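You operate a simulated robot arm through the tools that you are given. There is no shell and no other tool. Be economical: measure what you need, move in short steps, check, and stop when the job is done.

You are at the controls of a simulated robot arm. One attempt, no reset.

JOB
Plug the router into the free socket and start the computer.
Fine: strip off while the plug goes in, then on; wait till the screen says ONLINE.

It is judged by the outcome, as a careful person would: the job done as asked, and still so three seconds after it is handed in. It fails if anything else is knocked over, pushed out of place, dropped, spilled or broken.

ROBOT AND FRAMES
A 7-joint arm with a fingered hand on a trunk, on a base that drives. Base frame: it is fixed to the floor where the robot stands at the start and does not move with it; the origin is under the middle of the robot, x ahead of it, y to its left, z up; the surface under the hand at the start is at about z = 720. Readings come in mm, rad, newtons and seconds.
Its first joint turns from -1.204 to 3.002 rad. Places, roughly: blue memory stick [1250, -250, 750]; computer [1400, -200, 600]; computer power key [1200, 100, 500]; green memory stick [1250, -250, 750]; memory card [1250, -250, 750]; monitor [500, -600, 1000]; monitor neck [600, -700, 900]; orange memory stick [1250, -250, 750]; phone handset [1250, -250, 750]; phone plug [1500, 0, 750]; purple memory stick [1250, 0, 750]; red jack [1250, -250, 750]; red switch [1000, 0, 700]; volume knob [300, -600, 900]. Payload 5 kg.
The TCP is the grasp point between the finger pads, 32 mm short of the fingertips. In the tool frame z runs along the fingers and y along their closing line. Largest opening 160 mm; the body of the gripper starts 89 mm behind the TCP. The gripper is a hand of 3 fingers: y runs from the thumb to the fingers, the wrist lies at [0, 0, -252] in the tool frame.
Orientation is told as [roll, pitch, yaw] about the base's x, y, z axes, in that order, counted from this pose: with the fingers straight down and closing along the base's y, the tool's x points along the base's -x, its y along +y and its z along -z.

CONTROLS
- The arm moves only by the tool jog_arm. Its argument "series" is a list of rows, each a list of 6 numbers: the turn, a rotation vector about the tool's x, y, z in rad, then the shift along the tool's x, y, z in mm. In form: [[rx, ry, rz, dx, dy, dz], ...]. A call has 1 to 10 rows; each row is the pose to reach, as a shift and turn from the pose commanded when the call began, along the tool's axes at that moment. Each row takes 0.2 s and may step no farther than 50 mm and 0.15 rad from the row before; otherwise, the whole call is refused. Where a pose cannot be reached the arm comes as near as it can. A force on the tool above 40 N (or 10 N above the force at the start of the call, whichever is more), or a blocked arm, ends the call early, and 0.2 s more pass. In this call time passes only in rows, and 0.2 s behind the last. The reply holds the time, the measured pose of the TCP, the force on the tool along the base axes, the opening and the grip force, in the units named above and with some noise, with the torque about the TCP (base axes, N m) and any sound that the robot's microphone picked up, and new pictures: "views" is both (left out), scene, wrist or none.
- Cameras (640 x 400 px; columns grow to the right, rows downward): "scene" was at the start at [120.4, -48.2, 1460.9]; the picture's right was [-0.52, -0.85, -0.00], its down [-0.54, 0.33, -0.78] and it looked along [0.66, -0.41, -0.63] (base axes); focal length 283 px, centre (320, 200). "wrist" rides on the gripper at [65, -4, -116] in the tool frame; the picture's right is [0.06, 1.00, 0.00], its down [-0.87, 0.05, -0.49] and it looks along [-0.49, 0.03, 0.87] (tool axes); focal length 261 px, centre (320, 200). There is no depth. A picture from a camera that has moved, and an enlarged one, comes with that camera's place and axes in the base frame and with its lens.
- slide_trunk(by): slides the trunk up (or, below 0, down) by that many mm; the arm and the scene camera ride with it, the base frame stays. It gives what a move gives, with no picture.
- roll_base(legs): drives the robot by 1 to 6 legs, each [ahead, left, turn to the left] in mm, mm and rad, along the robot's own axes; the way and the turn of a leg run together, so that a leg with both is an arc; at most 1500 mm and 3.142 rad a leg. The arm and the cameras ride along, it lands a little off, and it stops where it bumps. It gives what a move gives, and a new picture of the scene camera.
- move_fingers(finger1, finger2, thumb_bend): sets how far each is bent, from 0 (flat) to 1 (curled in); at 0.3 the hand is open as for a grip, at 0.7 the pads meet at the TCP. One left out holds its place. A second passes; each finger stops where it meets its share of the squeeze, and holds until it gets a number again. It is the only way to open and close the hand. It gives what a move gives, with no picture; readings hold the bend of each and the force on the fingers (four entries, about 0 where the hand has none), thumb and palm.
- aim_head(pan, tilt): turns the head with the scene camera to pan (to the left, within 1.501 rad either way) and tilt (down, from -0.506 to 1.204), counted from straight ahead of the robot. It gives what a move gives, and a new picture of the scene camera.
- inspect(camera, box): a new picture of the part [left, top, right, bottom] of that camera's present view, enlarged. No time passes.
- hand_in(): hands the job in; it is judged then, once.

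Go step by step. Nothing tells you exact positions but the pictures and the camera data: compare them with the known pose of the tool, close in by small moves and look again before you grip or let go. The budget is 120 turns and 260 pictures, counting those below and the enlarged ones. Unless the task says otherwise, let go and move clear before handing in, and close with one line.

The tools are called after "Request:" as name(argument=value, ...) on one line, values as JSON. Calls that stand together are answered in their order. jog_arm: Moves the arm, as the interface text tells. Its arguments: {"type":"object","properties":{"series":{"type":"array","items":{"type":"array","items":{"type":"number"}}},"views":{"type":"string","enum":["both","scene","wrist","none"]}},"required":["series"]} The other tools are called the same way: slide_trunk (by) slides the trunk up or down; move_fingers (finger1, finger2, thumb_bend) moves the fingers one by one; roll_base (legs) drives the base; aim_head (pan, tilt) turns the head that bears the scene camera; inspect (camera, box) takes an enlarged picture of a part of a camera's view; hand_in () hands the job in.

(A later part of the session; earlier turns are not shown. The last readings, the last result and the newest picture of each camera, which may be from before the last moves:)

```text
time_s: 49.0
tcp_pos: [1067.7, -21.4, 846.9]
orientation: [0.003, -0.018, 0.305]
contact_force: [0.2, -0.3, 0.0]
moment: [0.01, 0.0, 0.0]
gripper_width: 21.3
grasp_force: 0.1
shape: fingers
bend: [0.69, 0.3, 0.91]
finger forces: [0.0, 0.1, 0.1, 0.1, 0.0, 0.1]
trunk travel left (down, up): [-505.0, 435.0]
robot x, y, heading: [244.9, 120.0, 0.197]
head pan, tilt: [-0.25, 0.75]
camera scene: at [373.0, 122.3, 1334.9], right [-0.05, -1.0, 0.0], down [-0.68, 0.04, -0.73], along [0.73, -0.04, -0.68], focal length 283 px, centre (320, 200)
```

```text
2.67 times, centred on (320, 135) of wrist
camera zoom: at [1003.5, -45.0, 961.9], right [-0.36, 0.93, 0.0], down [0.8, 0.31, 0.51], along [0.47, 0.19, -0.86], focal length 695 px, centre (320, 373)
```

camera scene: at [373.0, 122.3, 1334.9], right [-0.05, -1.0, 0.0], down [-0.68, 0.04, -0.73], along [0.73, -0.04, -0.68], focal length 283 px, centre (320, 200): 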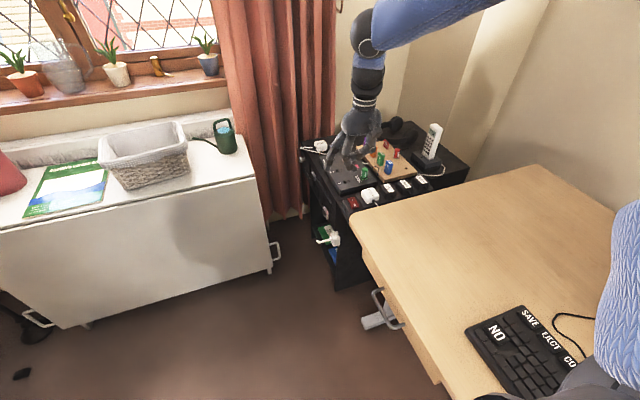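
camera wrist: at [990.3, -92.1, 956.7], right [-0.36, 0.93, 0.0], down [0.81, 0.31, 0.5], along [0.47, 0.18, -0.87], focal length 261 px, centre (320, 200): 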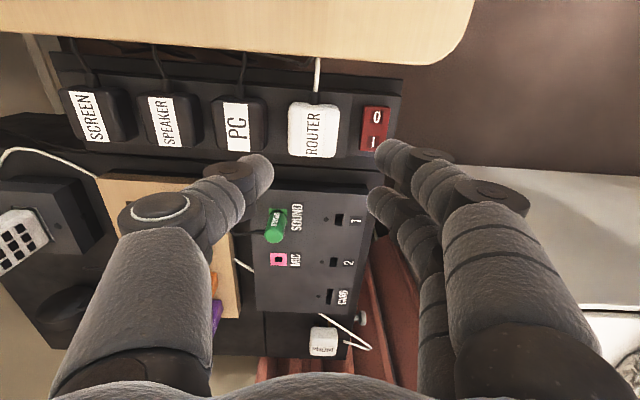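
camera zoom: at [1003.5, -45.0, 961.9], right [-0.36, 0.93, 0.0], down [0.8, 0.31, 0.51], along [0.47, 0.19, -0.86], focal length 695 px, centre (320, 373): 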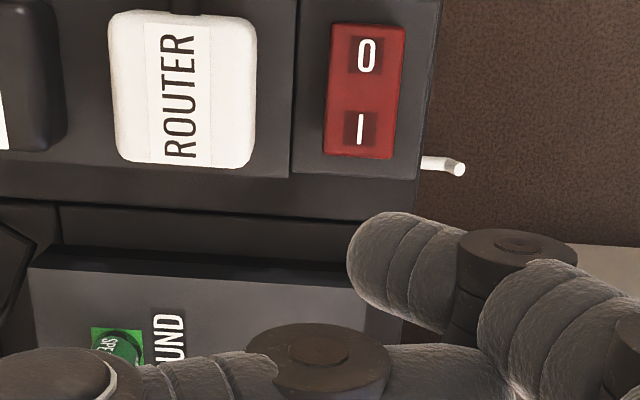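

Request:
jog_arm(series=[[0, 0, 0, -1, 2, 40], [0, 0, 0, -1, 2, 75], [0, 0, 0, -1, 2, 88]], views="none")

Request:
inspect(camera="wrist", box=[200, 60, 440, 210])

Request:
inspect(camera="scene", box=[320, 165, 400, 215])

```text
time_s: 49.8
tcp_pos: [1069.7, -16.2, 756.2]
orientation: [0.005, -0.019, 0.306]
contact_force: [0.4, 0.3, -0.4]
moment: [-0.01, 0.05, -0.03]
gripper_width: 21.7
grasp_force: 0.1
shape: fingers
bend: [0.69, 0.3, 0.91]
finger forces: [0.0, 0.0, 0.0, 0.0, 0.1, 0.0]
trunk travel left (down, up): [-505.0, 435.0]
robot x, y, heading: [245.6, 123.4, 0.197]
head pan, tilt: [-0.25, 0.75]
```

```text
2.67 times, centred on (320, 135) of wrist
camera zoom: at [1006.3, -40.0, 870.7], right [-0.36, 0.93, 0.0], down [0.8, 0.31, 0.51], along [0.47, 0.19, -0.86], focal length 695 px, centre (320, 373)
```

zoom: 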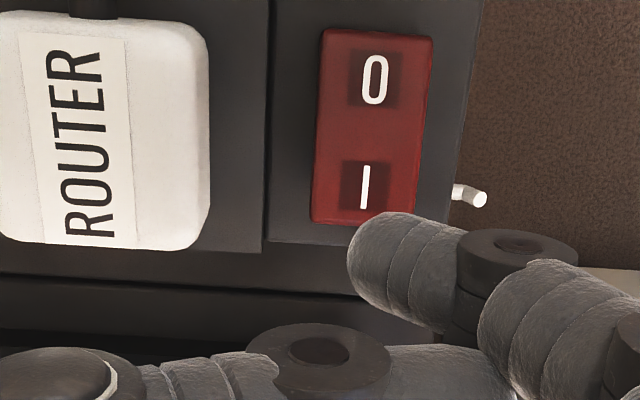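

```text
8.00 times, centred on (360, 190) of scene
camera zoom: at [373.3, 122.2, 1334.9], right [-0.05, -1.0, 0.0], down [-0.68, 0.04, -0.73], along [0.73, -0.04, -0.68], focal length 2262 px, centre (0, 280)
```

zoom: 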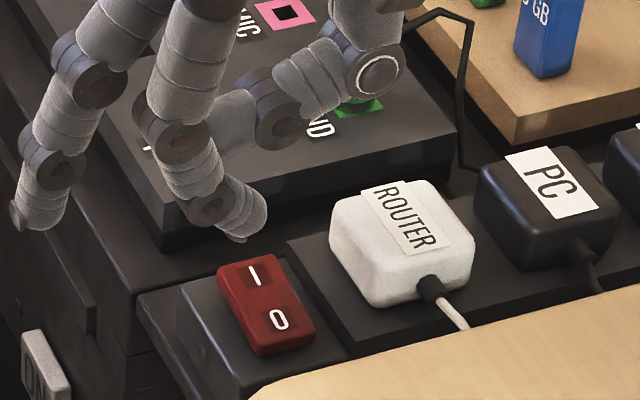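

Fingertip is slightly left of the I mark; shift 4 mm right and press.

Request:
jog_arm(series=[[0, 0, 0, 0, -4, 8], [0, 0, 0, 0, -4, 14], [0, 0, 0, 0, -4, 18], [0, 0, 0, 0, -4, 21], [0, 0, 0, 0, -4, 24], [0, 0, 0, 0, -4, 27], [0, 0, 0, 0, -4, 30], [0, 0, 0, 0, -4, 33]], views="wrist")

Request:
inspect(camera="scene", box=[320, 165, 400, 215])

```text
time_s: 51.6
tcp_pos: [1071.6, -16.2, 728.9]
orientation: [0.008, -0.028, 0.31]
contact_force: [-1.8, 4.2, 24.9]
moment: [0.14, 0.64, -0.08]
gripper_width: 20.2
grasp_force: 12.1
shape: fingers
bend: [0.73, 0.3, 0.92]
finger forces: [25.3, 0.1, 0.1, 0.0, 0.1, 0.0]
trunk travel left (down, up): [-505.0, 435.0]
robot x, y, heading: [244.3, 119.8, 0.2]
head pan, tilt: [-0.25, 0.75]
stopped in row 8: the force on the tool passed its limit at 41 N (the readings are from after the stop); the commanded pose is now the measured one
camera wrist: at [1008.9, -41.5, 843.1], right [-0.36, 0.93, 0.01], down [0.8, 0.31, 0.52], along [0.48, 0.19, -0.86], focal length 261 px, centre (320, 200)
```

wrist: 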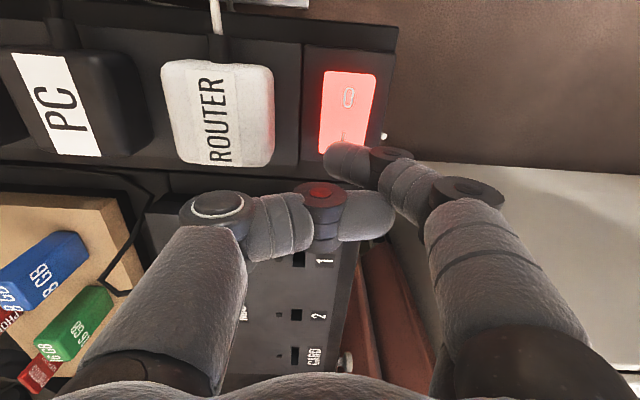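

```text
8.00 times, centred on (360, 190) of scene
camera zoom: at [371.4, 122.6, 1335.0], right [-0.05, -1.0, 0.0], down [-0.68, 0.03, -0.73], along [0.73, -0.04, -0.68], focal length 2262 px, centre (0, 280)
```

zoom: 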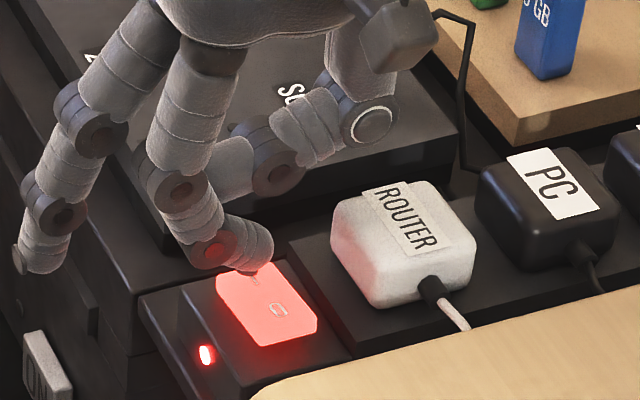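

The strip is on again. Lift away, then look at the computer's side for the ON key and check the screen.

Request:
jog_arm(series=[[0, 0, 0, 0, 0, -15], [0, 0, 0, 0, 0, -55], [0, 0, 0, 0, 0, -100], [0, 0, 0, 0, 0, -145]], views="none")

Request:
inspect(camera="scene", box=[290, 170, 386, 290])

Request:
aim_head(pan=-1.3, tilt=0.5)

```text
time_s: 52.6
tcp_pos: [1065.6, -18.7, 876.3]
orientation: [0.008, -0.022, 0.307]
contact_force: [0.6, -0.5, 0.0]
moment: [0.01, 0.0, 0.02]
gripper_width: 23.0
grasp_force: 0.1
shape: fingers
bend: [0.68, 0.3, 0.92]
finger forces: [0.0, 0.0, 0.1, 0.1, 0.1, 0.0]
trunk travel left (down, up): [-505.0, 435.0]
robot x, y, heading: [243.5, 123.0, 0.199]
head pan, tilt: [-0.25, 0.75]
```

```text
3.33 times, centred on (338, 230) of scene
camera zoom: at [371.6, 122.9, 1335.0], right [-0.05, -1.0, 0.0], down [-0.68, 0.03, -0.73], along [0.73, -0.04, -0.68], focal length 942 px, centre (260, 100)
```

zoom: 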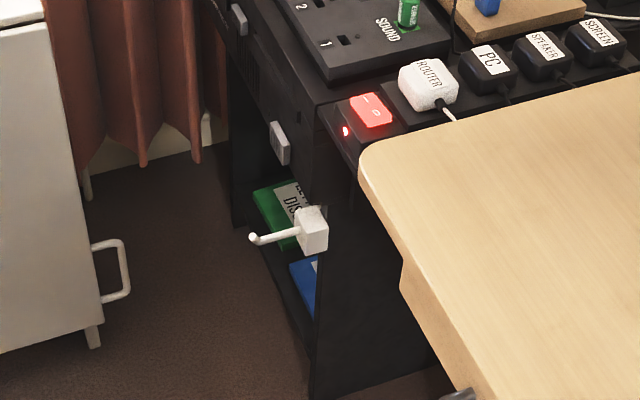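

```text
time_s: 53.9
tcp_pos: [1067.8, -19.6, 874.8]
orientation: [0.009, -0.022, 0.306]
contact_force: [0.0, 0.5, 1.4]
moment: [-0.02, 0.01, 0.0]
gripper_width: 23.3
grasp_force: 0.1
shape: fingers
bend: [0.68, 0.3, 0.92]
finger forces: [0.0, 0.0, 0.0, 0.0, 0.0, 0.0]
trunk travel left (down, up): [-505.0, 435.0]
robot x, y, heading: [245.3, 119.6, 0.202]
head pan, tilt: [-1.3, 0.499]
camera scene: at [331.4, 45.6, 1356.8], right [-0.89, -0.45, 0.0], down [-0.22, 0.43, -0.88], along [0.4, -0.78, -0.48], focal length 283 px, centre (320, 200)
```

scene: 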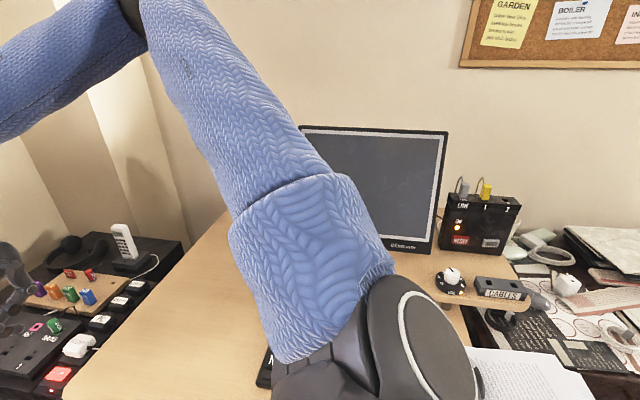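

The router box now shows light; the monitor is still dark. To reach the ON key I'll retract the arm over the free floor first, then tip the hand to horizontal.

Request:
jog_arm(series=[[0, 0, 0, 29, 35, -3], [0, 0, 0, 58, 70, -6], [0, 0, 0, 87, 105, -9], [0, 0, 0, 116, 140, -12], [0, 0, 0, 145, 175, -15], [0, 0, 0, 174, 210, -18], [0, 0, 0, 203, 245, -21], [0, 0, 0, 232, 280, -25]], views="none")

Request:
aim_head(pan=-0.2, tilt=0.7)

```text
time_s: 55.7
tcp_pos: [800.4, 147.7, 891.3]
orientation: [0.009, -0.024, 0.307]
contact_force: [-0.7, -0.5, -0.7]
moment: [0.0, -0.02, 0.02]
gripper_width: 23.5
grasp_force: 0.1
shape: fingers
bend: [0.68, 0.3, 0.92]
finger forces: [0.0, 0.0, 0.0, 0.0, 0.1, 0.0]
out of reach, approached as far as the arm can: row 8
trunk travel left (down, up): [-505.0, 435.0]
robot x, y, heading: [243.6, 119.2, 0.201]
head pan, tilt: [-1.3, 0.499]
```

```text
time_s: 57.0
tcp_pos: [801.9, 147.5, 890.2]
orientation: [0.011, -0.022, 0.307]
contact_force: [0.0, -1.0, 0.9]
moment: [0.01, -0.03, -0.01]
gripper_width: 23.9
grasp_force: 0.1
shape: fingers
bend: [0.68, 0.3, 0.92]
finger forces: [0.0, 0.0, 0.0, 0.0, 0.1, 0.0]
trunk travel left (down, up): [-505.0, 435.0]
robot x, y, heading: [240.1, 118.6, 0.202]
head pan, tilt: [-0.201, 0.7]
camera scene: at [375.1, 126.5, 1339.1], right [0.0, -1.0, 0.0], down [-0.64, 0.0, -0.76], along [0.76, 0.0, -0.64], focal length 283 px, centre (320, 200)
```

scene: 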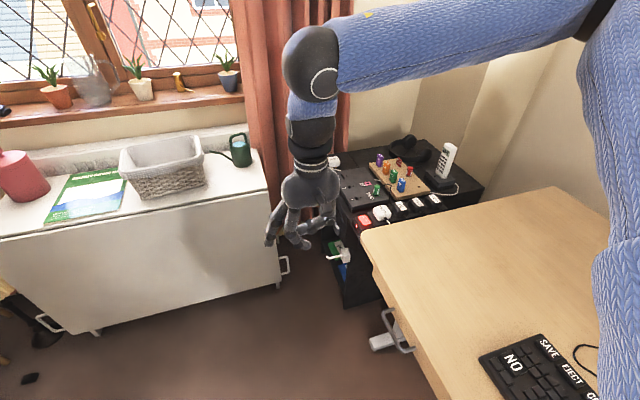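

The arm folds poorly here, so I'll reposition the base: turn a bit right and move left/ahead so the computer's side is in front of the arm.

Request:
roll_base(legs=[[0, 0, -0.4], [118, 218, 0]])

Request:
aim_head(pan=-0.1, tilt=0.7)

Request:
inspect(camera="scene", box=[320, 160, 448, 240])

```text
time_s: 60.0
tcp_pos: [922.5, 116.1, 889.3]
orientation: [0.01, -0.025, -0.095]
contact_force: [-0.4, -0.5, 0.3]
moment: [-0.02, 0.0, 0.01]
gripper_width: 23.8
grasp_force: 0.0
shape: fingers
bend: [0.68, 0.3, 0.92]
finger forces: [0.1, 0.0, 0.0, 0.0, 0.1, 0.0]
trunk travel left (down, up): [-505.0, 435.0]
robot x, y, heading: [396.9, 308.0, -0.199]
head pan, tilt: [-0.201, 0.7]
camera scene: at [522.8, 260.9, 1339.1], right [-0.39, -0.92, 0.0], down [-0.59, 0.25, -0.76], along [0.7, -0.3, -0.64], focal length 283 px, centre (320, 200)
```

scene: 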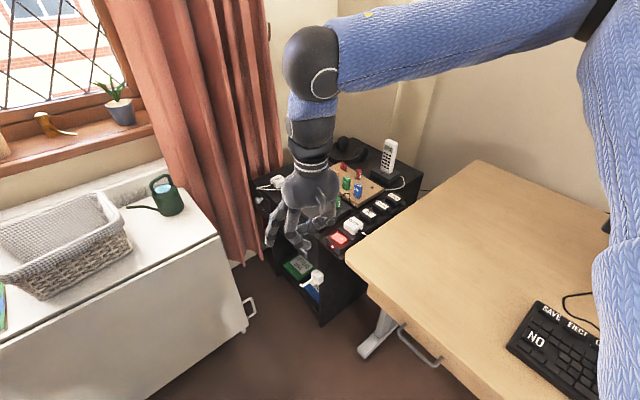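

```text
time_s: 60.7
tcp_pos: [921.8, 114.6, 889.7]
orientation: [0.01, -0.023, -0.091]
contact_force: [-0.3, 0.6, 0.0]
moment: [0.0, 0.05, 0.04]
gripper_width: 24.0
grasp_force: 0.0
shape: fingers
bend: [0.68, 0.3, 0.92]
finger forces: [0.1, 0.1, 0.0, 0.0, 0.0, 0.0]
trunk travel left (down, up): [-505.0, 435.0]
robot x, y, heading: [397.9, 306.2, -0.2]
head pan, tilt: [-0.099, 0.7]
camera scene: at [525.1, 268.1, 1339.1], right [-0.3, -0.95, 0.0], down [-0.62, 0.19, -0.76], along [0.73, -0.23, -0.64], focal length 283 px, centre (320, 200)
```

scene: 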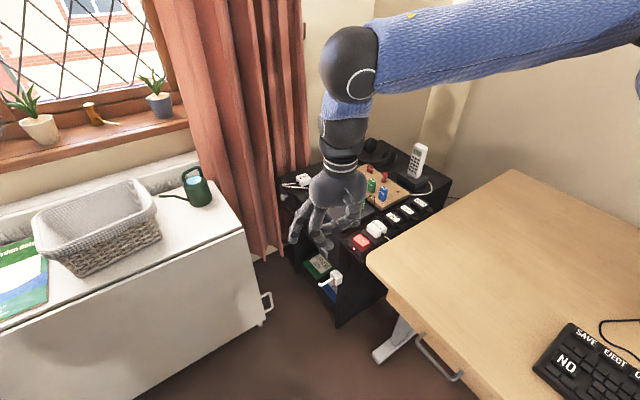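

```text
5.00 times, centred on (384, 200) of scene
camera zoom: at [525.1, 268.1, 1339.1], right [-0.3, -0.95, 0.0], down [-0.62, 0.19, -0.76], along [0.73, -0.23, -0.64], focal length 1413 px, centre (0, 200)
```

zoom: 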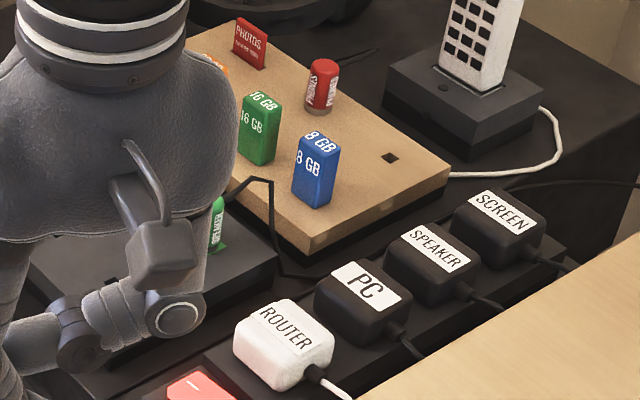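

I'll make a compact closed-finger pointer and turn the hand about its axis in place.

Request:
move_fingers(thumb_bend=0.3)

Request:
move_fingers(finger1=0.7, finger2=0.7, thumb_bend=0.7)

Request:
jog_arm(series=[[0, 0, 0.148, 0, 0, 0], [0, 0, 0.296, 0, 0, 0], [0, 0, 0.444, 0, 0, 0], [0, 0, 0.592, 0, 0, 0], [0, 0, 0.74, 0, 0, 0], [0, 0, 0.888, 0, 0, 0], [0, 0, 1.036, 0, 0, 0], [0, 0, 1.184, 0, 0, 0], [0, 0, 1.332, 0, 0, 0], [0, 0, 1.48, 0, 0, 0]], views="both")

```text
time_s: 61.7
tcp_pos: [922.0, 113.5, 889.9]
orientation: [0.009, -0.021, -0.093]
contact_force: [0.0, 0.6, 0.5]
moment: [0.0, 0.05, 0.01]
gripper_width: 88.1
grasp_force: 0.0
shape: fingers
bend: [0.7, 0.3, 0.3]
finger forces: [0.0, 0.0, 0.0, 0.1, 0.0, 0.0]
trunk travel left (down, up): [-505.0, 435.0]
robot x, y, heading: [395.4, 305.2, -0.205]
head pan, tilt: [-0.099, 0.7]
```

```text
time_s: 62.7
tcp_pos: [920.7, 114.4, 889.4]
orientation: [0.01, -0.023, -0.092]
contact_force: [0.4, -0.7, 0.0]
moment: [0.0, 0.0, -0.02]
gripper_width: 12.4
grasp_force: 0.1
shape: fingers
bend: [0.7, 0.7, 0.7]
finger forces: [0.0, 0.0, 0.0, 0.1, 0.1, 0.0]
trunk travel left (down, up): [-505.0, 435.0]
robot x, y, heading: [398.0, 304.7, -0.202]
head pan, tilt: [-0.099, 0.7]
```

```text
time_s: 64.9
tcp_pos: [922.6, 114.7, 889.3]
orientation: [0.025, 0.006, -1.478]
contact_force: [0.2, 0.4, 0.4]
moment: [-0.02, 0.0, -0.02]
gripper_width: 12.4
grasp_force: 0.0
shape: fingers
bend: [0.7, 0.7, 0.7]
finger forces: [0.1, 0.0, 0.0, 0.0, 0.1, 0.0]
out of reach, approached as far as the arm can: row 10
trunk travel left (down, up): [-505.0, 435.0]
robot x, y, heading: [397.3, 308.5, -0.202]
head pan, tilt: [-0.099, 0.7]
camera scene: at [525.0, 268.1, 1339.1], right [-0.3, -0.96, 0.0], down [-0.62, 0.19, -0.76], along [0.73, -0.23, -0.64], focal length 283 px, centre (320, 200)
camera wrist: at [908.6, 178.9, 1005.8], right [0.99, 0.16, 0.03], down [0.12, -0.86, 0.49], along [0.1, -0.48, -0.87], focal length 261 px, centre (320, 200)
```

scene: 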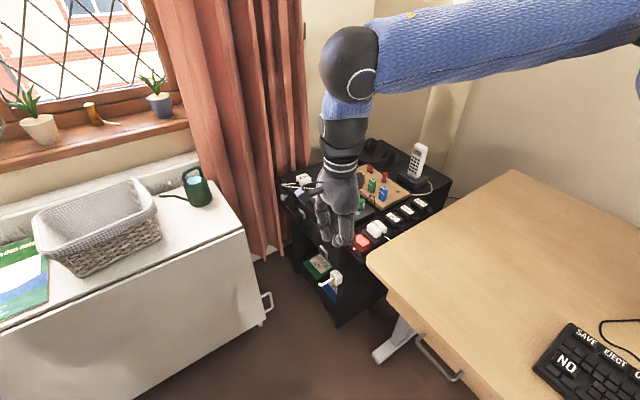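
wrist: 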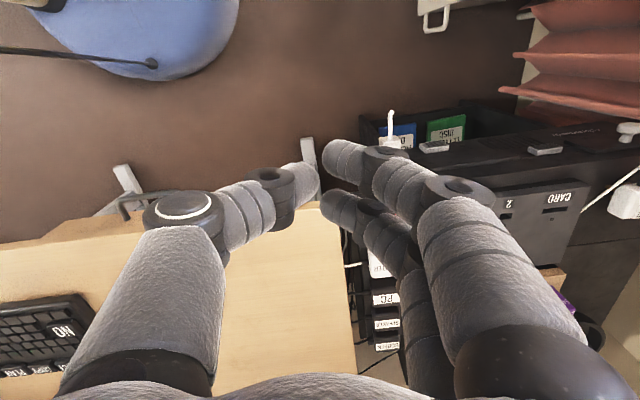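

Request:
inspect(camera="wrist", box=[350, 90, 606, 250])

Request:
inspect(camera="scene", box=[265, 180, 361, 300])

```text
2.50 times, centred on (478, 170) of wrist
camera zoom: at [908.6, 178.9, 1005.8], right [0.99, 0.16, 0.03], down [0.12, -0.86, 0.49], along [0.1, -0.48, -0.87], focal length 652 px, centre (-75, 275)
```

zoom: 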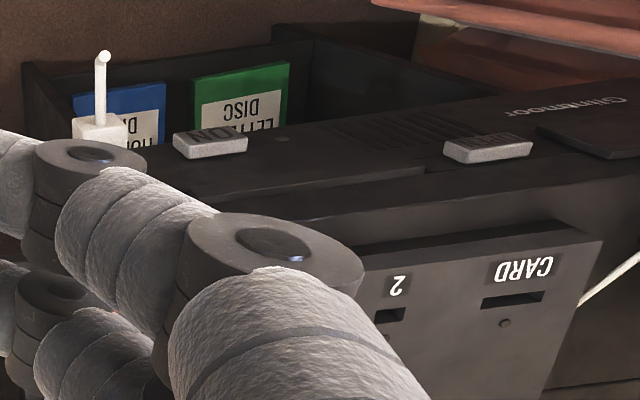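

```text
3.33 times, centred on (313, 240) of scene
camera zoom: at [525.0, 268.1, 1339.1], right [-0.3, -0.96, 0.0], down [-0.62, 0.19, -0.76], along [0.73, -0.23, -0.64], focal length 942 px, centre (343, 67)
```

zoom: 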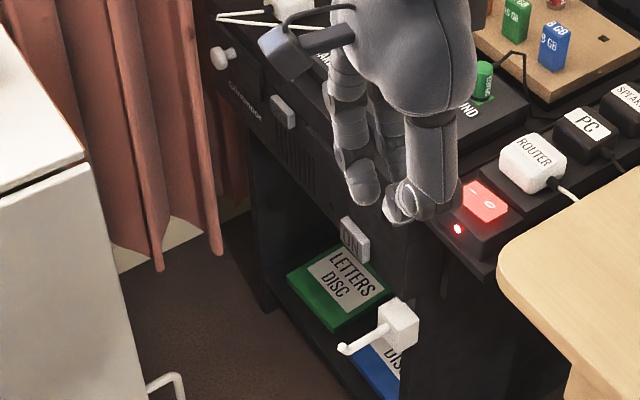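

The ON key is at about (1171, 55, 514) on the computer's left face. I'll bring the base a little farther left/forward and turned right, so the arm can come down to it without crossing the desk.

Request:
roll_base(legs=[[0, 0, -0.3], [124, 198, 0]])

Request:
aim_head(pan=0.1, tilt=0.85)

```text
time_s: 67.6
tcp_pos: [1049.5, 88.3, 889.5]
orientation: [0.023, 0.005, -1.775]
contact_force: [0.6, -0.5, -0.6]
moment: [-0.05, 0.04, -0.03]
gripper_width: 12.3
grasp_force: 0.2
shape: fingers
bend: [0.7, 0.7, 0.7]
finger forces: [0.0, 0.1, 0.1, 0.0, 0.0, 0.0]
trunk travel left (down, up): [-505.0, 435.0]
robot x, y, heading: [606.0, 430.2, -0.502]
head pan, tilt: [-0.099, 0.7]
camera scene: at [717.0, 351.7, 1339.1], right [-0.57, -0.82, 0.0], down [-0.53, 0.36, -0.76], along [0.63, -0.43, -0.64], focal length 283 px, centre (320, 200)
```

scene: 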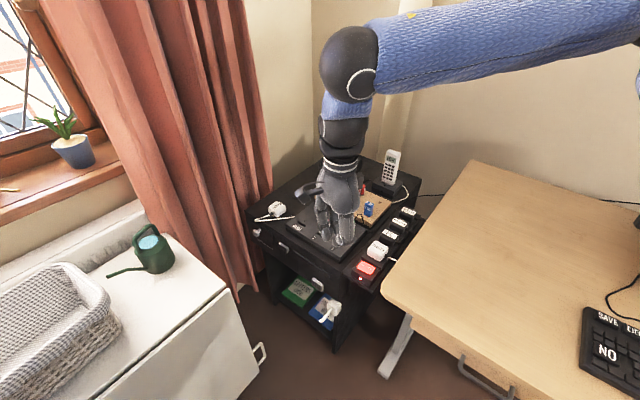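

```text
time_s: 68.3
tcp_pos: [1048.7, 88.2, 889.4]
orientation: [0.026, 0.004, -1.774]
contact_force: [-0.5, -0.4, -0.4]
moment: [-0.01, -0.03, -0.02]
gripper_width: 12.5
grasp_force: 0.1
shape: fingers
bend: [0.7, 0.7, 0.7]
finger forces: [0.0, 0.1, 0.0, 0.0, 0.0, 0.0]
trunk travel left (down, up): [-505.0, 435.0]
robot x, y, heading: [605.5, 426.8, -0.502]
head pan, tilt: [0.099, 0.85]
camera scene: at [718.0, 368.6, 1326.9], right [-0.39, -0.92, 0.0], down [-0.69, 0.3, -0.66], along [0.61, -0.26, -0.75], focal length 283 px, centre (320, 200)
```

scene: 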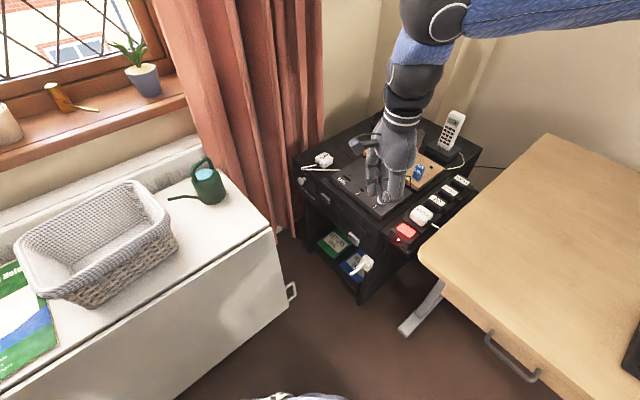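

Now tilting the hand so it points down-forward-right toward the key, while shifting out beyond the computer's face, still high.

Request:
jog_arm(series=[[-0.108, -0.075, 0, 13, 10, 0], [-0.216, -0.15, 0, 26, 20, 0], [-0.325, -0.225, 0, 39, 31, 0], [-0.433, -0.3, 0, 52, 41, 0], [-0.541, -0.375, 0, 65, 52, 0], [-0.65, -0.45, 0, 76, 62, 0]], views="both")

```text
time_s: 69.7
tcp_pos: [1130.1, -47.6, 939.5]
orientation: [0.651, -0.338, -1.849]
contact_force: [-0.1, -0.3, -0.9]
moment: [0.03, 0.03, 0.01]
gripper_width: 12.0
grasp_force: 0.1
shape: fingers
bend: [0.7, 0.7, 0.7]
finger forces: [0.0, 0.0, 0.0, 0.0, 0.0, 0.0]
out of reach, approached as far as the arm can: row 1, 2, 3, 4, 5, 6
trunk travel left (down, up): [-505.0, 435.0]
robot x, y, heading: [606.6, 425.1, -0.501]
head pan, tilt: [0.099, 0.85]
camera scene: at [719.0, 367.3, 1326.7], right [-0.39, -0.92, 0.0], down [-0.69, 0.3, -0.66], along [0.61, -0.26, -0.75], focal length 283 px, centre (320, 200)
camera wrist: at [1084.7, 60.6, 1002.6], right [0.83, 0.03, 0.55], down [-0.43, -0.58, 0.69], along [0.34, -0.81, -0.47], focal length 261 px, centre (320, 200)
```

scene: 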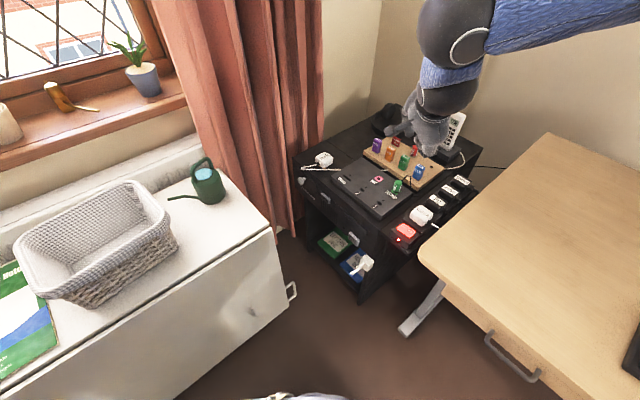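
wrist: 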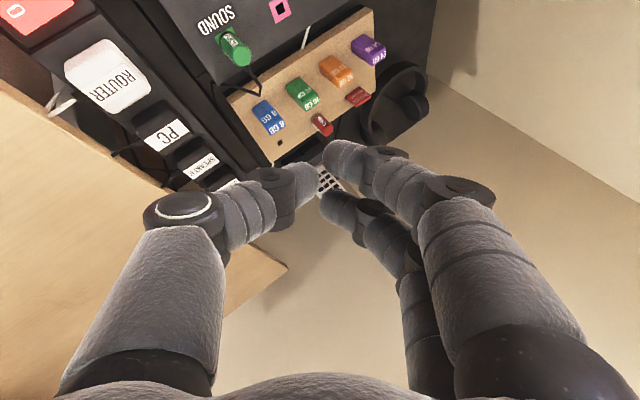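

The arm can't fold that close in, so the base should stand farther back. Backing off and turning left a bit.

Request:
roll_base(legs=[[-140, -81, 0], [0, 0, 0.3]])

Request:
aim_head(pan=-0.1, tilt=0.75)

```text
time_s: 72.1
tcp_pos: [1086.0, 122.3, 941.1]
orientation: [0.649, -0.34, -1.553]
contact_force: [0.3, 0.1, -0.6]
moment: [-0.04, 0.02, -0.02]
gripper_width: 12.2
grasp_force: 0.0
shape: fingers
bend: [0.7, 0.7, 0.7]
finger forces: [0.0, 0.0, 0.0, 0.1, 0.0, 0.0]
trunk travel left (down, up): [-505.0, 435.0]
robot x, y, heading: [447.9, 418.8, -0.204]
head pan, tilt: [0.099, 0.85]
camera scene: at [570.9, 399.4, 1326.8], right [-0.11, -0.99, 0.0], down [-0.75, 0.08, -0.66], along [0.66, -0.07, -0.75], focal length 283 px, centre (320, 200)
```

scene: 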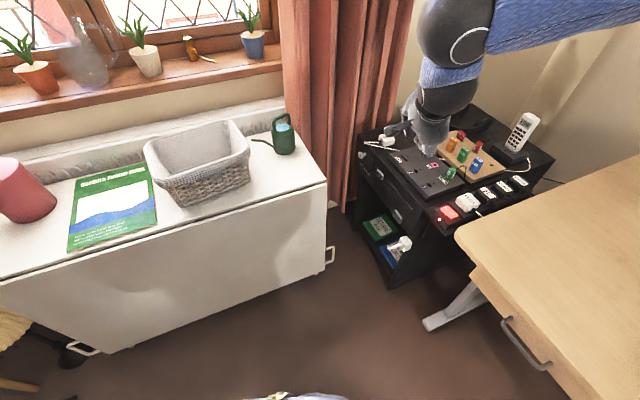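

```text
time_s: 72.8
tcp_pos: [1087.4, 121.6, 941.0]
orientation: [0.651, -0.337, -1.553]
contact_force: [-0.5, 0.3, 0.2]
moment: [0.02, -0.02, 0.04]
gripper_width: 12.5
grasp_force: 0.0
shape: fingers
bend: [0.7, 0.7, 0.7]
finger forces: [0.0, 0.1, 0.0, 0.1, 0.0, 0.0]
trunk travel left (down, up): [-505.0, 435.0]
robot x, y, heading: [446.7, 417.8, -0.209]
head pan, tilt: [-0.099, 0.75]
camera scene: at [571.9, 382.5, 1334.9], right [-0.3, -0.95, 0.0], down [-0.65, 0.2, -0.73], along [0.7, -0.22, -0.68], focal length 283 px, centre (320, 200)
```

scene: 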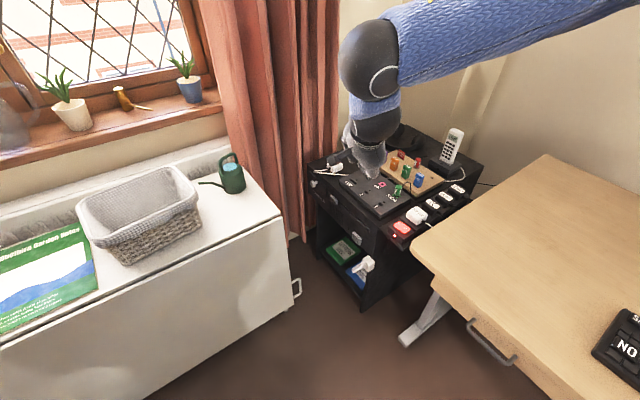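

Request:
jog_arm(series=[[0.025, -0.043, 0.056, 19, -6, 17], [0.05, -0.086, 0.112, 38, -12, 35], [0.075, -0.128, 0.169, 57, -18, 52], [0.099, -0.171, 0.225, 76, -23, 70]], views="both")

```text
time_s: 73.8
tcp_pos: [1162.2, 56.2, 889.2]
orientation: [0.614, -0.316, -1.786]
contact_force: [-0.3, 0.8, -0.6]
moment: [0.01, -0.01, 0.0]
gripper_width: 12.2
grasp_force: 0.2
shape: fingers
bend: [0.7, 0.7, 0.7]
finger forces: [0.1, 0.0, 0.0, 0.0, 0.1, 0.0]
out of reach, approached as far as the arm can: row 1, 2, 3, 4
trunk travel left (down, up): [-505.0, 435.0]
robot x, y, heading: [446.5, 419.3, -0.2]
head pan, tilt: [-0.099, 0.75]
camera scene: at [571.5, 382.6, 1335.0], right [-0.3, -0.95, 0.0], down [-0.65, 0.21, -0.73], along [0.7, -0.22, -0.68], focal length 283 px, centre (320, 200)
camera wrist: at [1112.6, 160.3, 956.1], right [0.85, 0.06, 0.53], down [-0.38, -0.62, 0.68], along [0.37, -0.78, -0.51], focal length 261 px, centre (320, 200)
```

scene: 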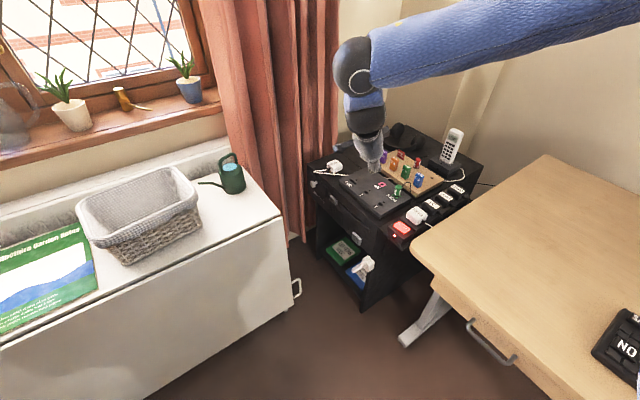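
wrist: 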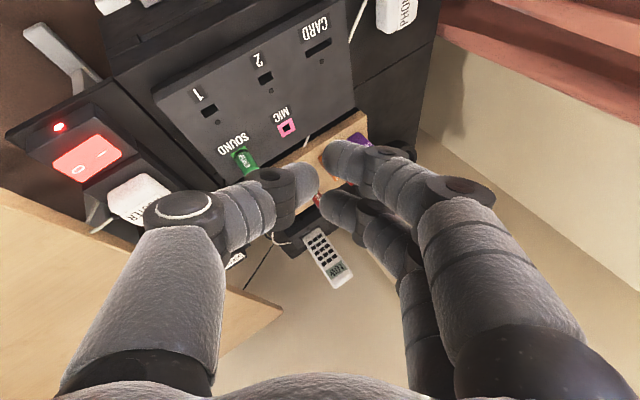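

The arm refuses positions too near its body at this height. Backing the base 130 mm more.

Request:
roll_base(legs=[[-130, 0, 0]])

```text
time_s: 75.1
tcp_pos: [1034.4, 84.8, 888.5]
orientation: [0.616, -0.315, -1.784]
contact_force: [-0.3, -0.2, 0.4]
moment: [-0.02, -0.02, -0.04]
gripper_width: 12.3
grasp_force: 0.1
shape: fingers
bend: [0.7, 0.7, 0.7]
finger forces: [0.0, 0.1, 0.0, 0.0, 0.0, 0.0]
trunk travel left (down, up): [-505.0, 435.0]
robot x, y, heading: [319.1, 446.4, -0.206]
head pan, tilt: [-0.099, 0.75]
camera scene: at [441.6, 409.9, 1335.1], right [-0.3, -0.95, 0.0], down [-0.65, 0.2, -0.73], along [0.7, -0.22, -0.68], focal length 283 px, centre (320, 200)
```

scene: 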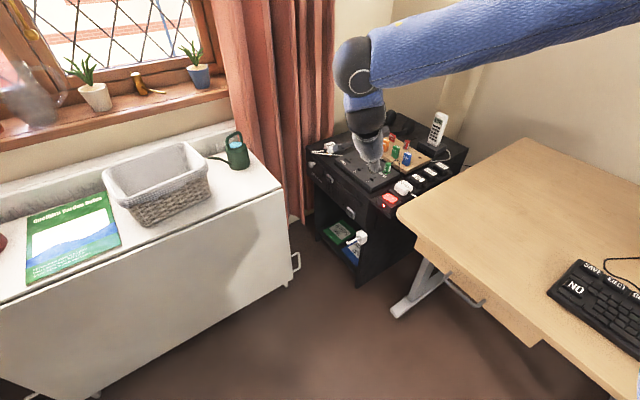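

Request:
jog_arm(series=[[0, 0, 0, 30, 17, 16], [0, 0, 0, 60, 34, 33], [0, 0, 0, 89, 51, 49]], views="none")

```text
time_s: 75.9
tcp_pos: [1085.2, 72.4, 876.8]
orientation: [0.614, -0.304, -1.774]
contact_force: [0.6, -0.1, 0.7]
moment: [-0.04, 0.01, 0.0]
gripper_width: 12.2
grasp_force: 0.1
shape: fingers
bend: [0.7, 0.7, 0.7]
finger forces: [0.1, 0.0, 0.0, 0.1, 0.0, 0.0]
out of reach, approached as far as the arm can: row 1, 2, 3
trunk travel left (down, up): [-505.0, 435.0]
robot x, y, heading: [320.1, 447.8, -0.204]
head pan, tilt: [-0.099, 0.75]
```

The limit is on how far left of the shoulder the arm can swing. I'll raise and retract, then turn the base left so the key lies more to the arm's right.

Request:
jog_arm(series=[[0, 0, 0, -2, -9, -38], [0, 0, 0, -4, -18, -76], [0, 0, 0, -6, -27, -114], [0, 0, 0, -8, -37, -152]], views="none")

Request:
roll_base(legs=[[0, 0, 0.35]])

```text
time_s: 76.9
tcp_pos: [999.5, 98.0, 991.1]
orientation: [0.606, -0.316, -1.763]
contact_force: [0.4, 0.3, 0.2]
moment: [0.02, -0.01, 0.0]
gripper_width: 12.5
grasp_force: 0.0
shape: fingers
bend: [0.7, 0.7, 0.7]
finger forces: [0.1, 0.0, 0.0, 0.0, 0.0, 0.1]
out of reach, approached as far as the arm can: row 2, 3, 4
trunk travel left (down, up): [-505.0, 435.0]
robot x, y, heading: [314.0, 448.6, -0.201]
head pan, tilt: [-0.099, 0.75]
```

```text
time_s: 78.4
tcp_pos: [1079.9, 354.0, 989.7]
orientation: [0.602, -0.316, -1.412]
contact_force: [0.3, -0.7, 0.5]
moment: [-0.03, -0.02, 0.0]
gripper_width: 12.3
grasp_force: 0.1
shape: fingers
bend: [0.7, 0.7, 0.7]
finger forces: [0.1, 0.0, 0.0, 0.0, 0.1, 0.0]
trunk travel left (down, up): [-505.0, 435.0]
robot x, y, heading: [320.2, 447.8, 0.147]
head pan, tilt: [-0.099, 0.75]
camera scene: at [447.8, 456.2, 1334.9], right [0.05, -1.0, 0.0], down [-0.68, -0.03, -0.73], along [0.73, 0.04, -0.68], focal length 283 px, centre (320, 200)
```

scene: 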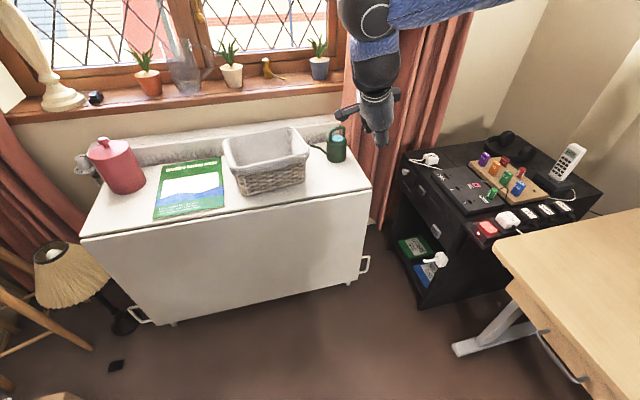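

Request:
jog_arm(series=[[0.02, -0.036, 0.052, -26, -18, 28], [0.041, -0.072, 0.104, -51, -35, 56], [0.062, -0.108, 0.157, -77, -53, 84], [0.083, -0.143, 0.209, -103, -71, 111], [0.103, -0.179, 0.261, -128, -88, 139], [0.124, -0.215, 0.313, -154, -106, 167]], views="wrist")

```text
time_s: 79.8
tcp_pos: [1143.3, 126.9, 852.5]
orientation: [0.59, -0.312, -1.793]
contact_force: [-0.9, 0.3, 0.2]
moment: [0.02, 0.02, 0.04]
gripper_width: 12.3
grasp_force: 0.0
shape: fingers
bend: [0.7, 0.7, 0.7]
finger forces: [0.0, 0.0, 0.0, 0.0, 0.0, 0.0]
out of reach, approached as far as the arm can: row 1, 2, 3, 4, 5, 6
trunk travel left (down, up): [-505.0, 435.0]
robot x, y, heading: [317.4, 449.1, 0.148]
head pan, tilt: [-0.099, 0.75]
camera wrist: at [1096.4, 232.1, 922.5], right [0.86, 0.04, 0.51], down [-0.38, -0.63, 0.68], along [0.35, -0.78, -0.52], focal length 261 px, centre (320, 200)
```

wrist: 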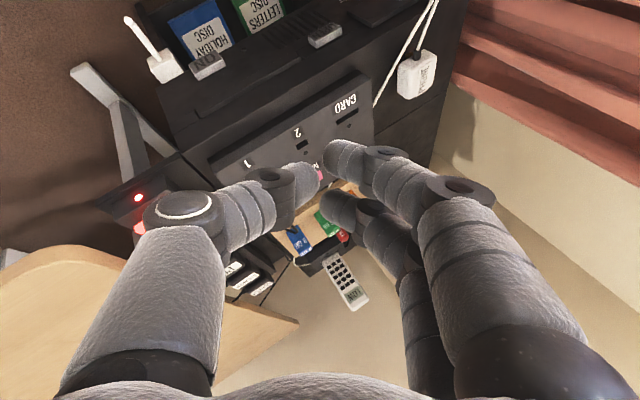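

Good position now, beside and above the key. Descending along the computer's face.

Request:
jog_arm(series=[[0, 0, 0, 15, -22, 30], [0, 0, 0, 30, -44, 60], [0, 0, 0, 44, -66, 90], [0, 0, 0, 59, -88, 120], [0, 0, 0, 74, -110, 150]], views="both")

```text
time_s: 81.0
tcp_pos: [1159.4, 106.7, 674.2]
orientation: [0.589, -0.305, -1.789]
contact_force: [-0.7, -0.2, 0.4]
moment: [0.02, -0.01, -0.02]
gripper_width: 12.2
grasp_force: 0.0
shape: fingers
bend: [0.7, 0.7, 0.7]
finger forces: [0.0, 0.0, 0.0, 0.0, 0.0, 0.0]
out of reach, approached as far as the arm can: row 1, 2, 3, 4, 5
trunk travel left (down, up): [-505.0, 435.0]
robot x, y, heading: [314.4, 443.5, 0.147]
head pan, tilt: [-0.099, 0.75]
camera scene: at [447.5, 455.6, 1334.9], right [0.05, -1.0, 0.0], down [-0.68, -0.03, -0.73], along [0.73, 0.04, -0.68], focal length 283 px, centre (320, 200)
camera wrist: at [1111.7, 210.0, 744.5], right [0.86, 0.04, 0.51], down [-0.37, -0.63, 0.68], along [0.35, -0.77, -0.53], focal length 261 px, centre (320, 200)
```

scene: 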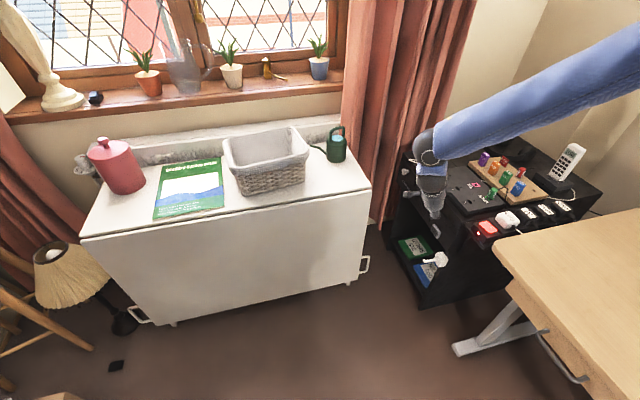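
wrist: 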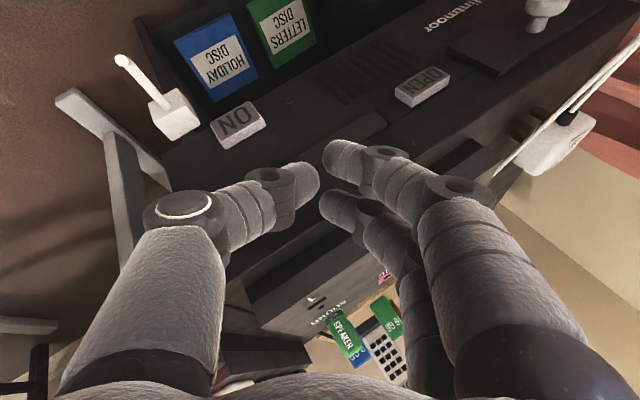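

The ON key is clearly visible at about (1162, 53, 510), with OPEN beside it to avoid. Continuing down to key height, staying off the face.

Request:
jog_arm(series=[[0, 0, 0, 12, -25, 25], [0, 0, 0, 25, -50, 50], [0, 0, 0, 37, -74, 75], [0, 0, 0, 46, -92, 93]], views="both")

```text
time_s: 81.7
tcp_pos: [1168.3, 91.3, 634.9]
orientation: [0.596, -0.306, -1.77]
contact_force: [-7.0, 15.0, 23.4]
moment: [-0.48, -0.15, -0.01]
gripper_width: 12.8
grasp_force: 16.3
shape: fingers
bend: [0.7, 0.74, 0.7]
finger forces: [0.0, 32.3, 0.0, 0.1, 0.0, 0.0]
out of reach, approached as far as the arm can: row 1, 2, 3
trunk travel left (down, up): [-505.0, 435.0]
robot x, y, heading: [319.8, 448.1, 0.147]
head pan, tilt: [-0.099, 0.75]
stopped in row 3: the force on the tool passed its limit at 54 N (the readings are from after the stop); the commanded pose is now the measured one
camera scene: at [445.9, 457.5, 1335.6], right [0.05, -1.0, 0.0], down [-0.68, -0.04, -0.73], along [0.73, 0.04, -0.68], focal length 283 px, centre (320, 200)
camera wrist: at [1118.6, 194.6, 703.9], right [0.85, 0.06, 0.52], down [-0.37, -0.64, 0.68], along [0.37, -0.77, -0.52], focal length 261 px, centre (320, 200)
```

scene: 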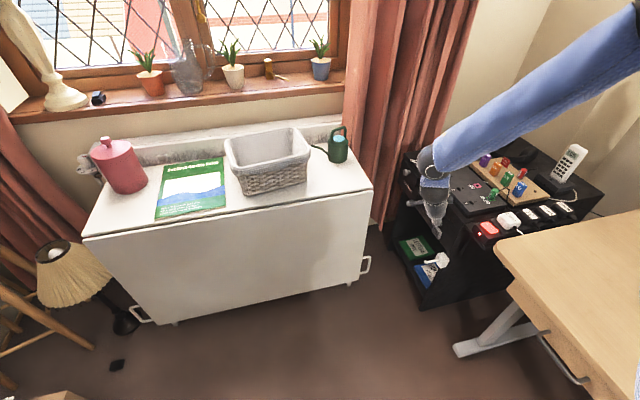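
wrist: 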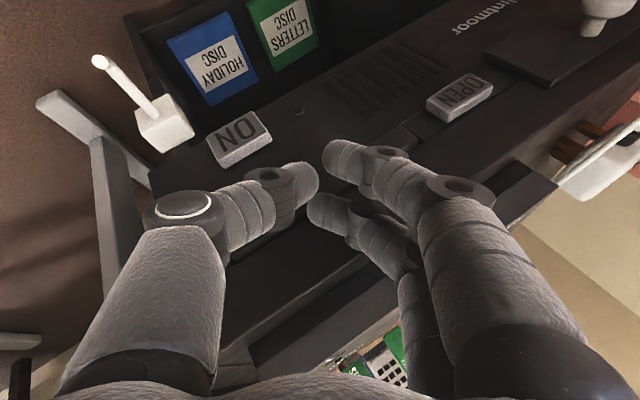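

Finger 2 brushed the computer's upper edge because the arm drifts right at its limit. Backing off upward, then turning the base slightly left for more clearance.

Request:
jog_arm(series=[[0, 0, 0, 3, 4, -12], [0, 0, 0, 6, 18, -38], [0, 0, 0, 6, 26, -60]], views="none")

Request:
roll_base(legs=[[0, 0, 0.12], [-50, 0, 0]])

Request:
inspect(camera="wrist", box=[0, 0, 640, 400])

```text
time_s: 82.5
tcp_pos: [1160.0, 118.1, 689.6]
orientation: [0.592, -0.307, -1.771]
contact_force: [0.7, -0.1, -0.5]
moment: [-0.01, 0.0, 0.0]
gripper_width: 12.3
grasp_force: 0.0
shape: fingers
bend: [0.7, 0.7, 0.7]
finger forces: [0.0, 0.0, 0.1, 0.0, 0.1, 0.0]
trunk travel left (down, up): [-505.0, 435.0]
robot x, y, heading: [315.3, 448.6, 0.148]
head pan, tilt: [-0.099, 0.75]
```

```text
time_s: 84.0
tcp_pos: [1144.5, 206.5, 690.9]
orientation: [0.593, -0.307, -1.652]
contact_force: [0.4, -0.4, 0.1]
moment: [0.02, -0.03, 0.01]
gripper_width: 12.6
grasp_force: 0.0
shape: fingers
bend: [0.7, 0.7, 0.7]
finger forces: [0.0, 0.0, 0.0, 0.0, 0.0, 0.0]
trunk travel left (down, up): [-505.0, 435.0]
robot x, y, heading: [268.7, 432.6, 0.267]
head pan, tilt: [-0.099, 0.75]
camera scene: at [394.0, 458.3, 1335.2], right [0.17, -0.99, 0.0], down [-0.67, -0.12, -0.73], along [0.72, 0.13, -0.68], focal length 283 px, centre (320, 200)
```

scene: 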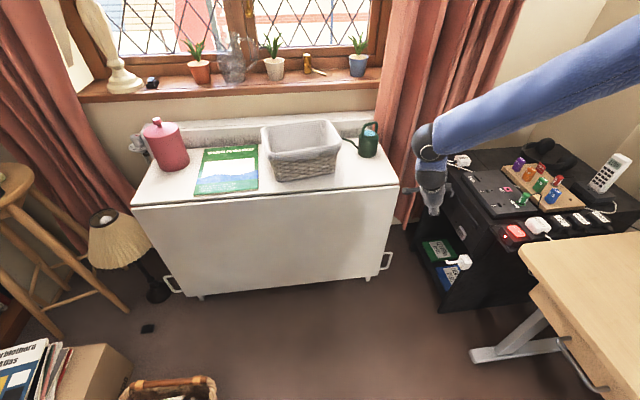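

```text
1.00 times, centred on (320, 200) of wrist (not enlarged: the box is as wide or as high as the picture)
camera zoom: at [1083.5, 302.5, 760.5], right [0.84, 0.16, 0.51], down [-0.29, -0.68, 0.68], along [0.46, -0.72, -0.52], focal length 261 px, centre (320, 200)
```

zoom: 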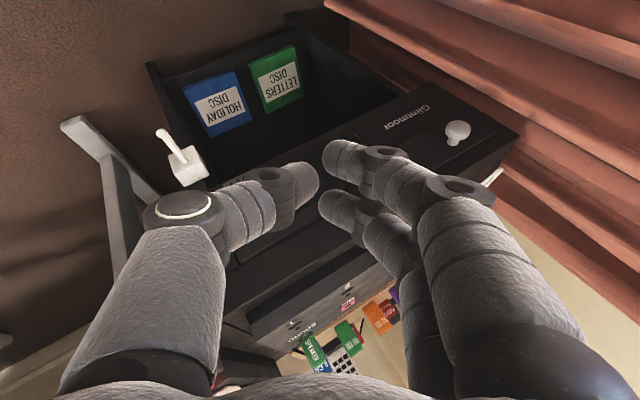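

Request:
jog_arm(series=[[0, 0, 0, -4, -21, 29], [0, 0, 0, -7, -41, 58], [0, 0, 0, -11, -62, 87], [0, 0, 0, -14, -83, 115]], views="wrist")

Request:
inspect(camera="scene", box=[360, 130, 520, 290])

```text
time_s: 85.0
tcp_pos: [1123.6, 138.1, 600.3]
orientation: [0.591, -0.305, -1.649]
contact_force: [-0.1, 0.4, -0.3]
moment: [0.01, 0.0, 0.02]
gripper_width: 12.5
grasp_force: 0.0
shape: fingers
bend: [0.7, 0.7, 0.7]
finger forces: [0.0, 0.0, 0.0, 0.1, 0.0, 0.0]
out of reach, approached as far as the arm can: row 2, 3, 4
trunk travel left (down, up): [-505.0, 435.0]
robot x, y, heading: [264.2, 435.0, 0.269]
head pan, tilt: [-0.099, 0.75]
camera wrist: at [1062.8, 235.0, 669.0], right [0.84, 0.16, 0.51], down [-0.28, -0.68, 0.68], along [0.46, -0.72, -0.53], focal length 261 px, centre (320, 200)
```

wrist: 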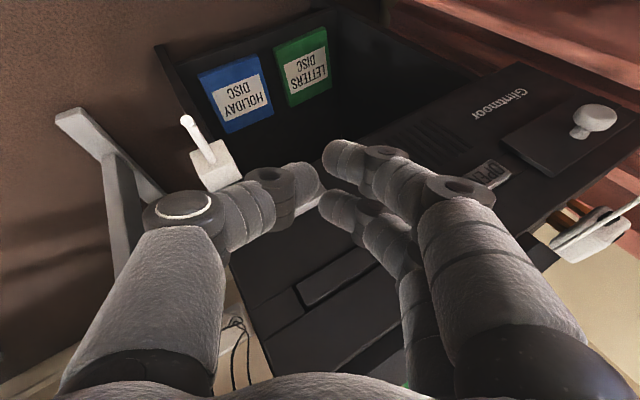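

```text
2.50 times, centred on (440, 210) of scene
camera zoom: at [395.9, 458.7, 1334.9], right [0.17, -0.99, 0.0], down [-0.67, -0.12, -0.73], along [0.72, 0.13, -0.68], focal length 707 px, centre (20, 175)
```

zoom: 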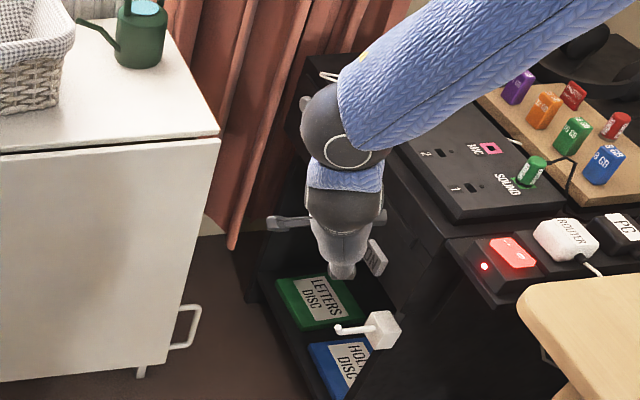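

Clear of the face now. Sliding the trunk down to bring the fingertip to key height.

Request:
slide_trunk(by=-70)

Request:
inspect(camera="wrist", box=[160, 60, 480, 260])

Request:
inspect(camera="scene", box=[400, 160, 520, 270])

```text
time_s: 86.0
tcp_pos: [1123.5, 139.0, 530.1]
orientation: [0.591, -0.306, -1.65]
contact_force: [0.2, -0.4, -0.5]
moment: [0.01, -0.02, -0.01]
gripper_width: 12.8
grasp_force: 0.1
shape: fingers
bend: [0.7, 0.7, 0.7]
finger forces: [0.0, 0.0, 0.1, 0.0, 0.0, 0.0]
trunk travel left (down, up): [-435.0, 505.0]
robot x, y, heading: [268.8, 434.8, 0.274]
head pan, tilt: [-0.099, 0.75]
```

```text
2.00 times, centred on (320, 160) of wrist
camera zoom: at [1062.6, 234.7, 599.5], right [0.84, 0.16, 0.51], down [-0.28, -0.68, 0.68], along [0.46, -0.72, -0.53], focal length 521 px, centre (320, 280)
```

zoom: 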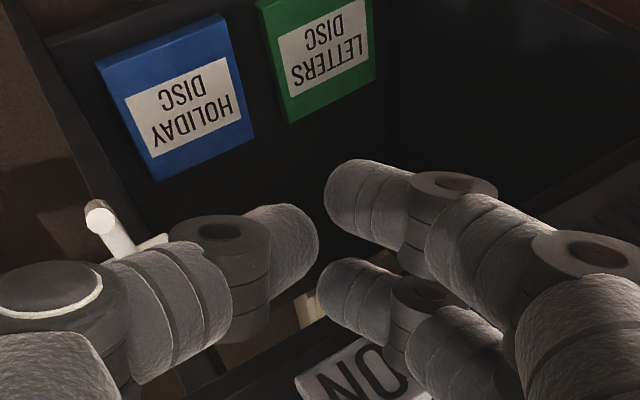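

```text
3.64 times, centred on (460, 215) of scene
camera zoom: at [395.4, 458.8, 1265.0], right [0.17, -0.99, 0.0], down [-0.67, -0.12, -0.73], along [0.72, 0.12, -0.68], focal length 1028 px, centre (-189, 146)
```

zoom: 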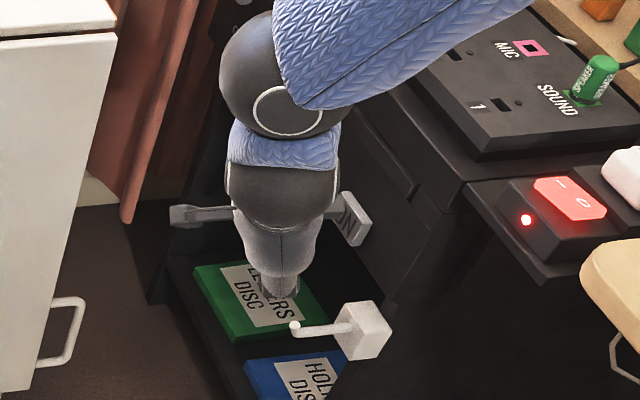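

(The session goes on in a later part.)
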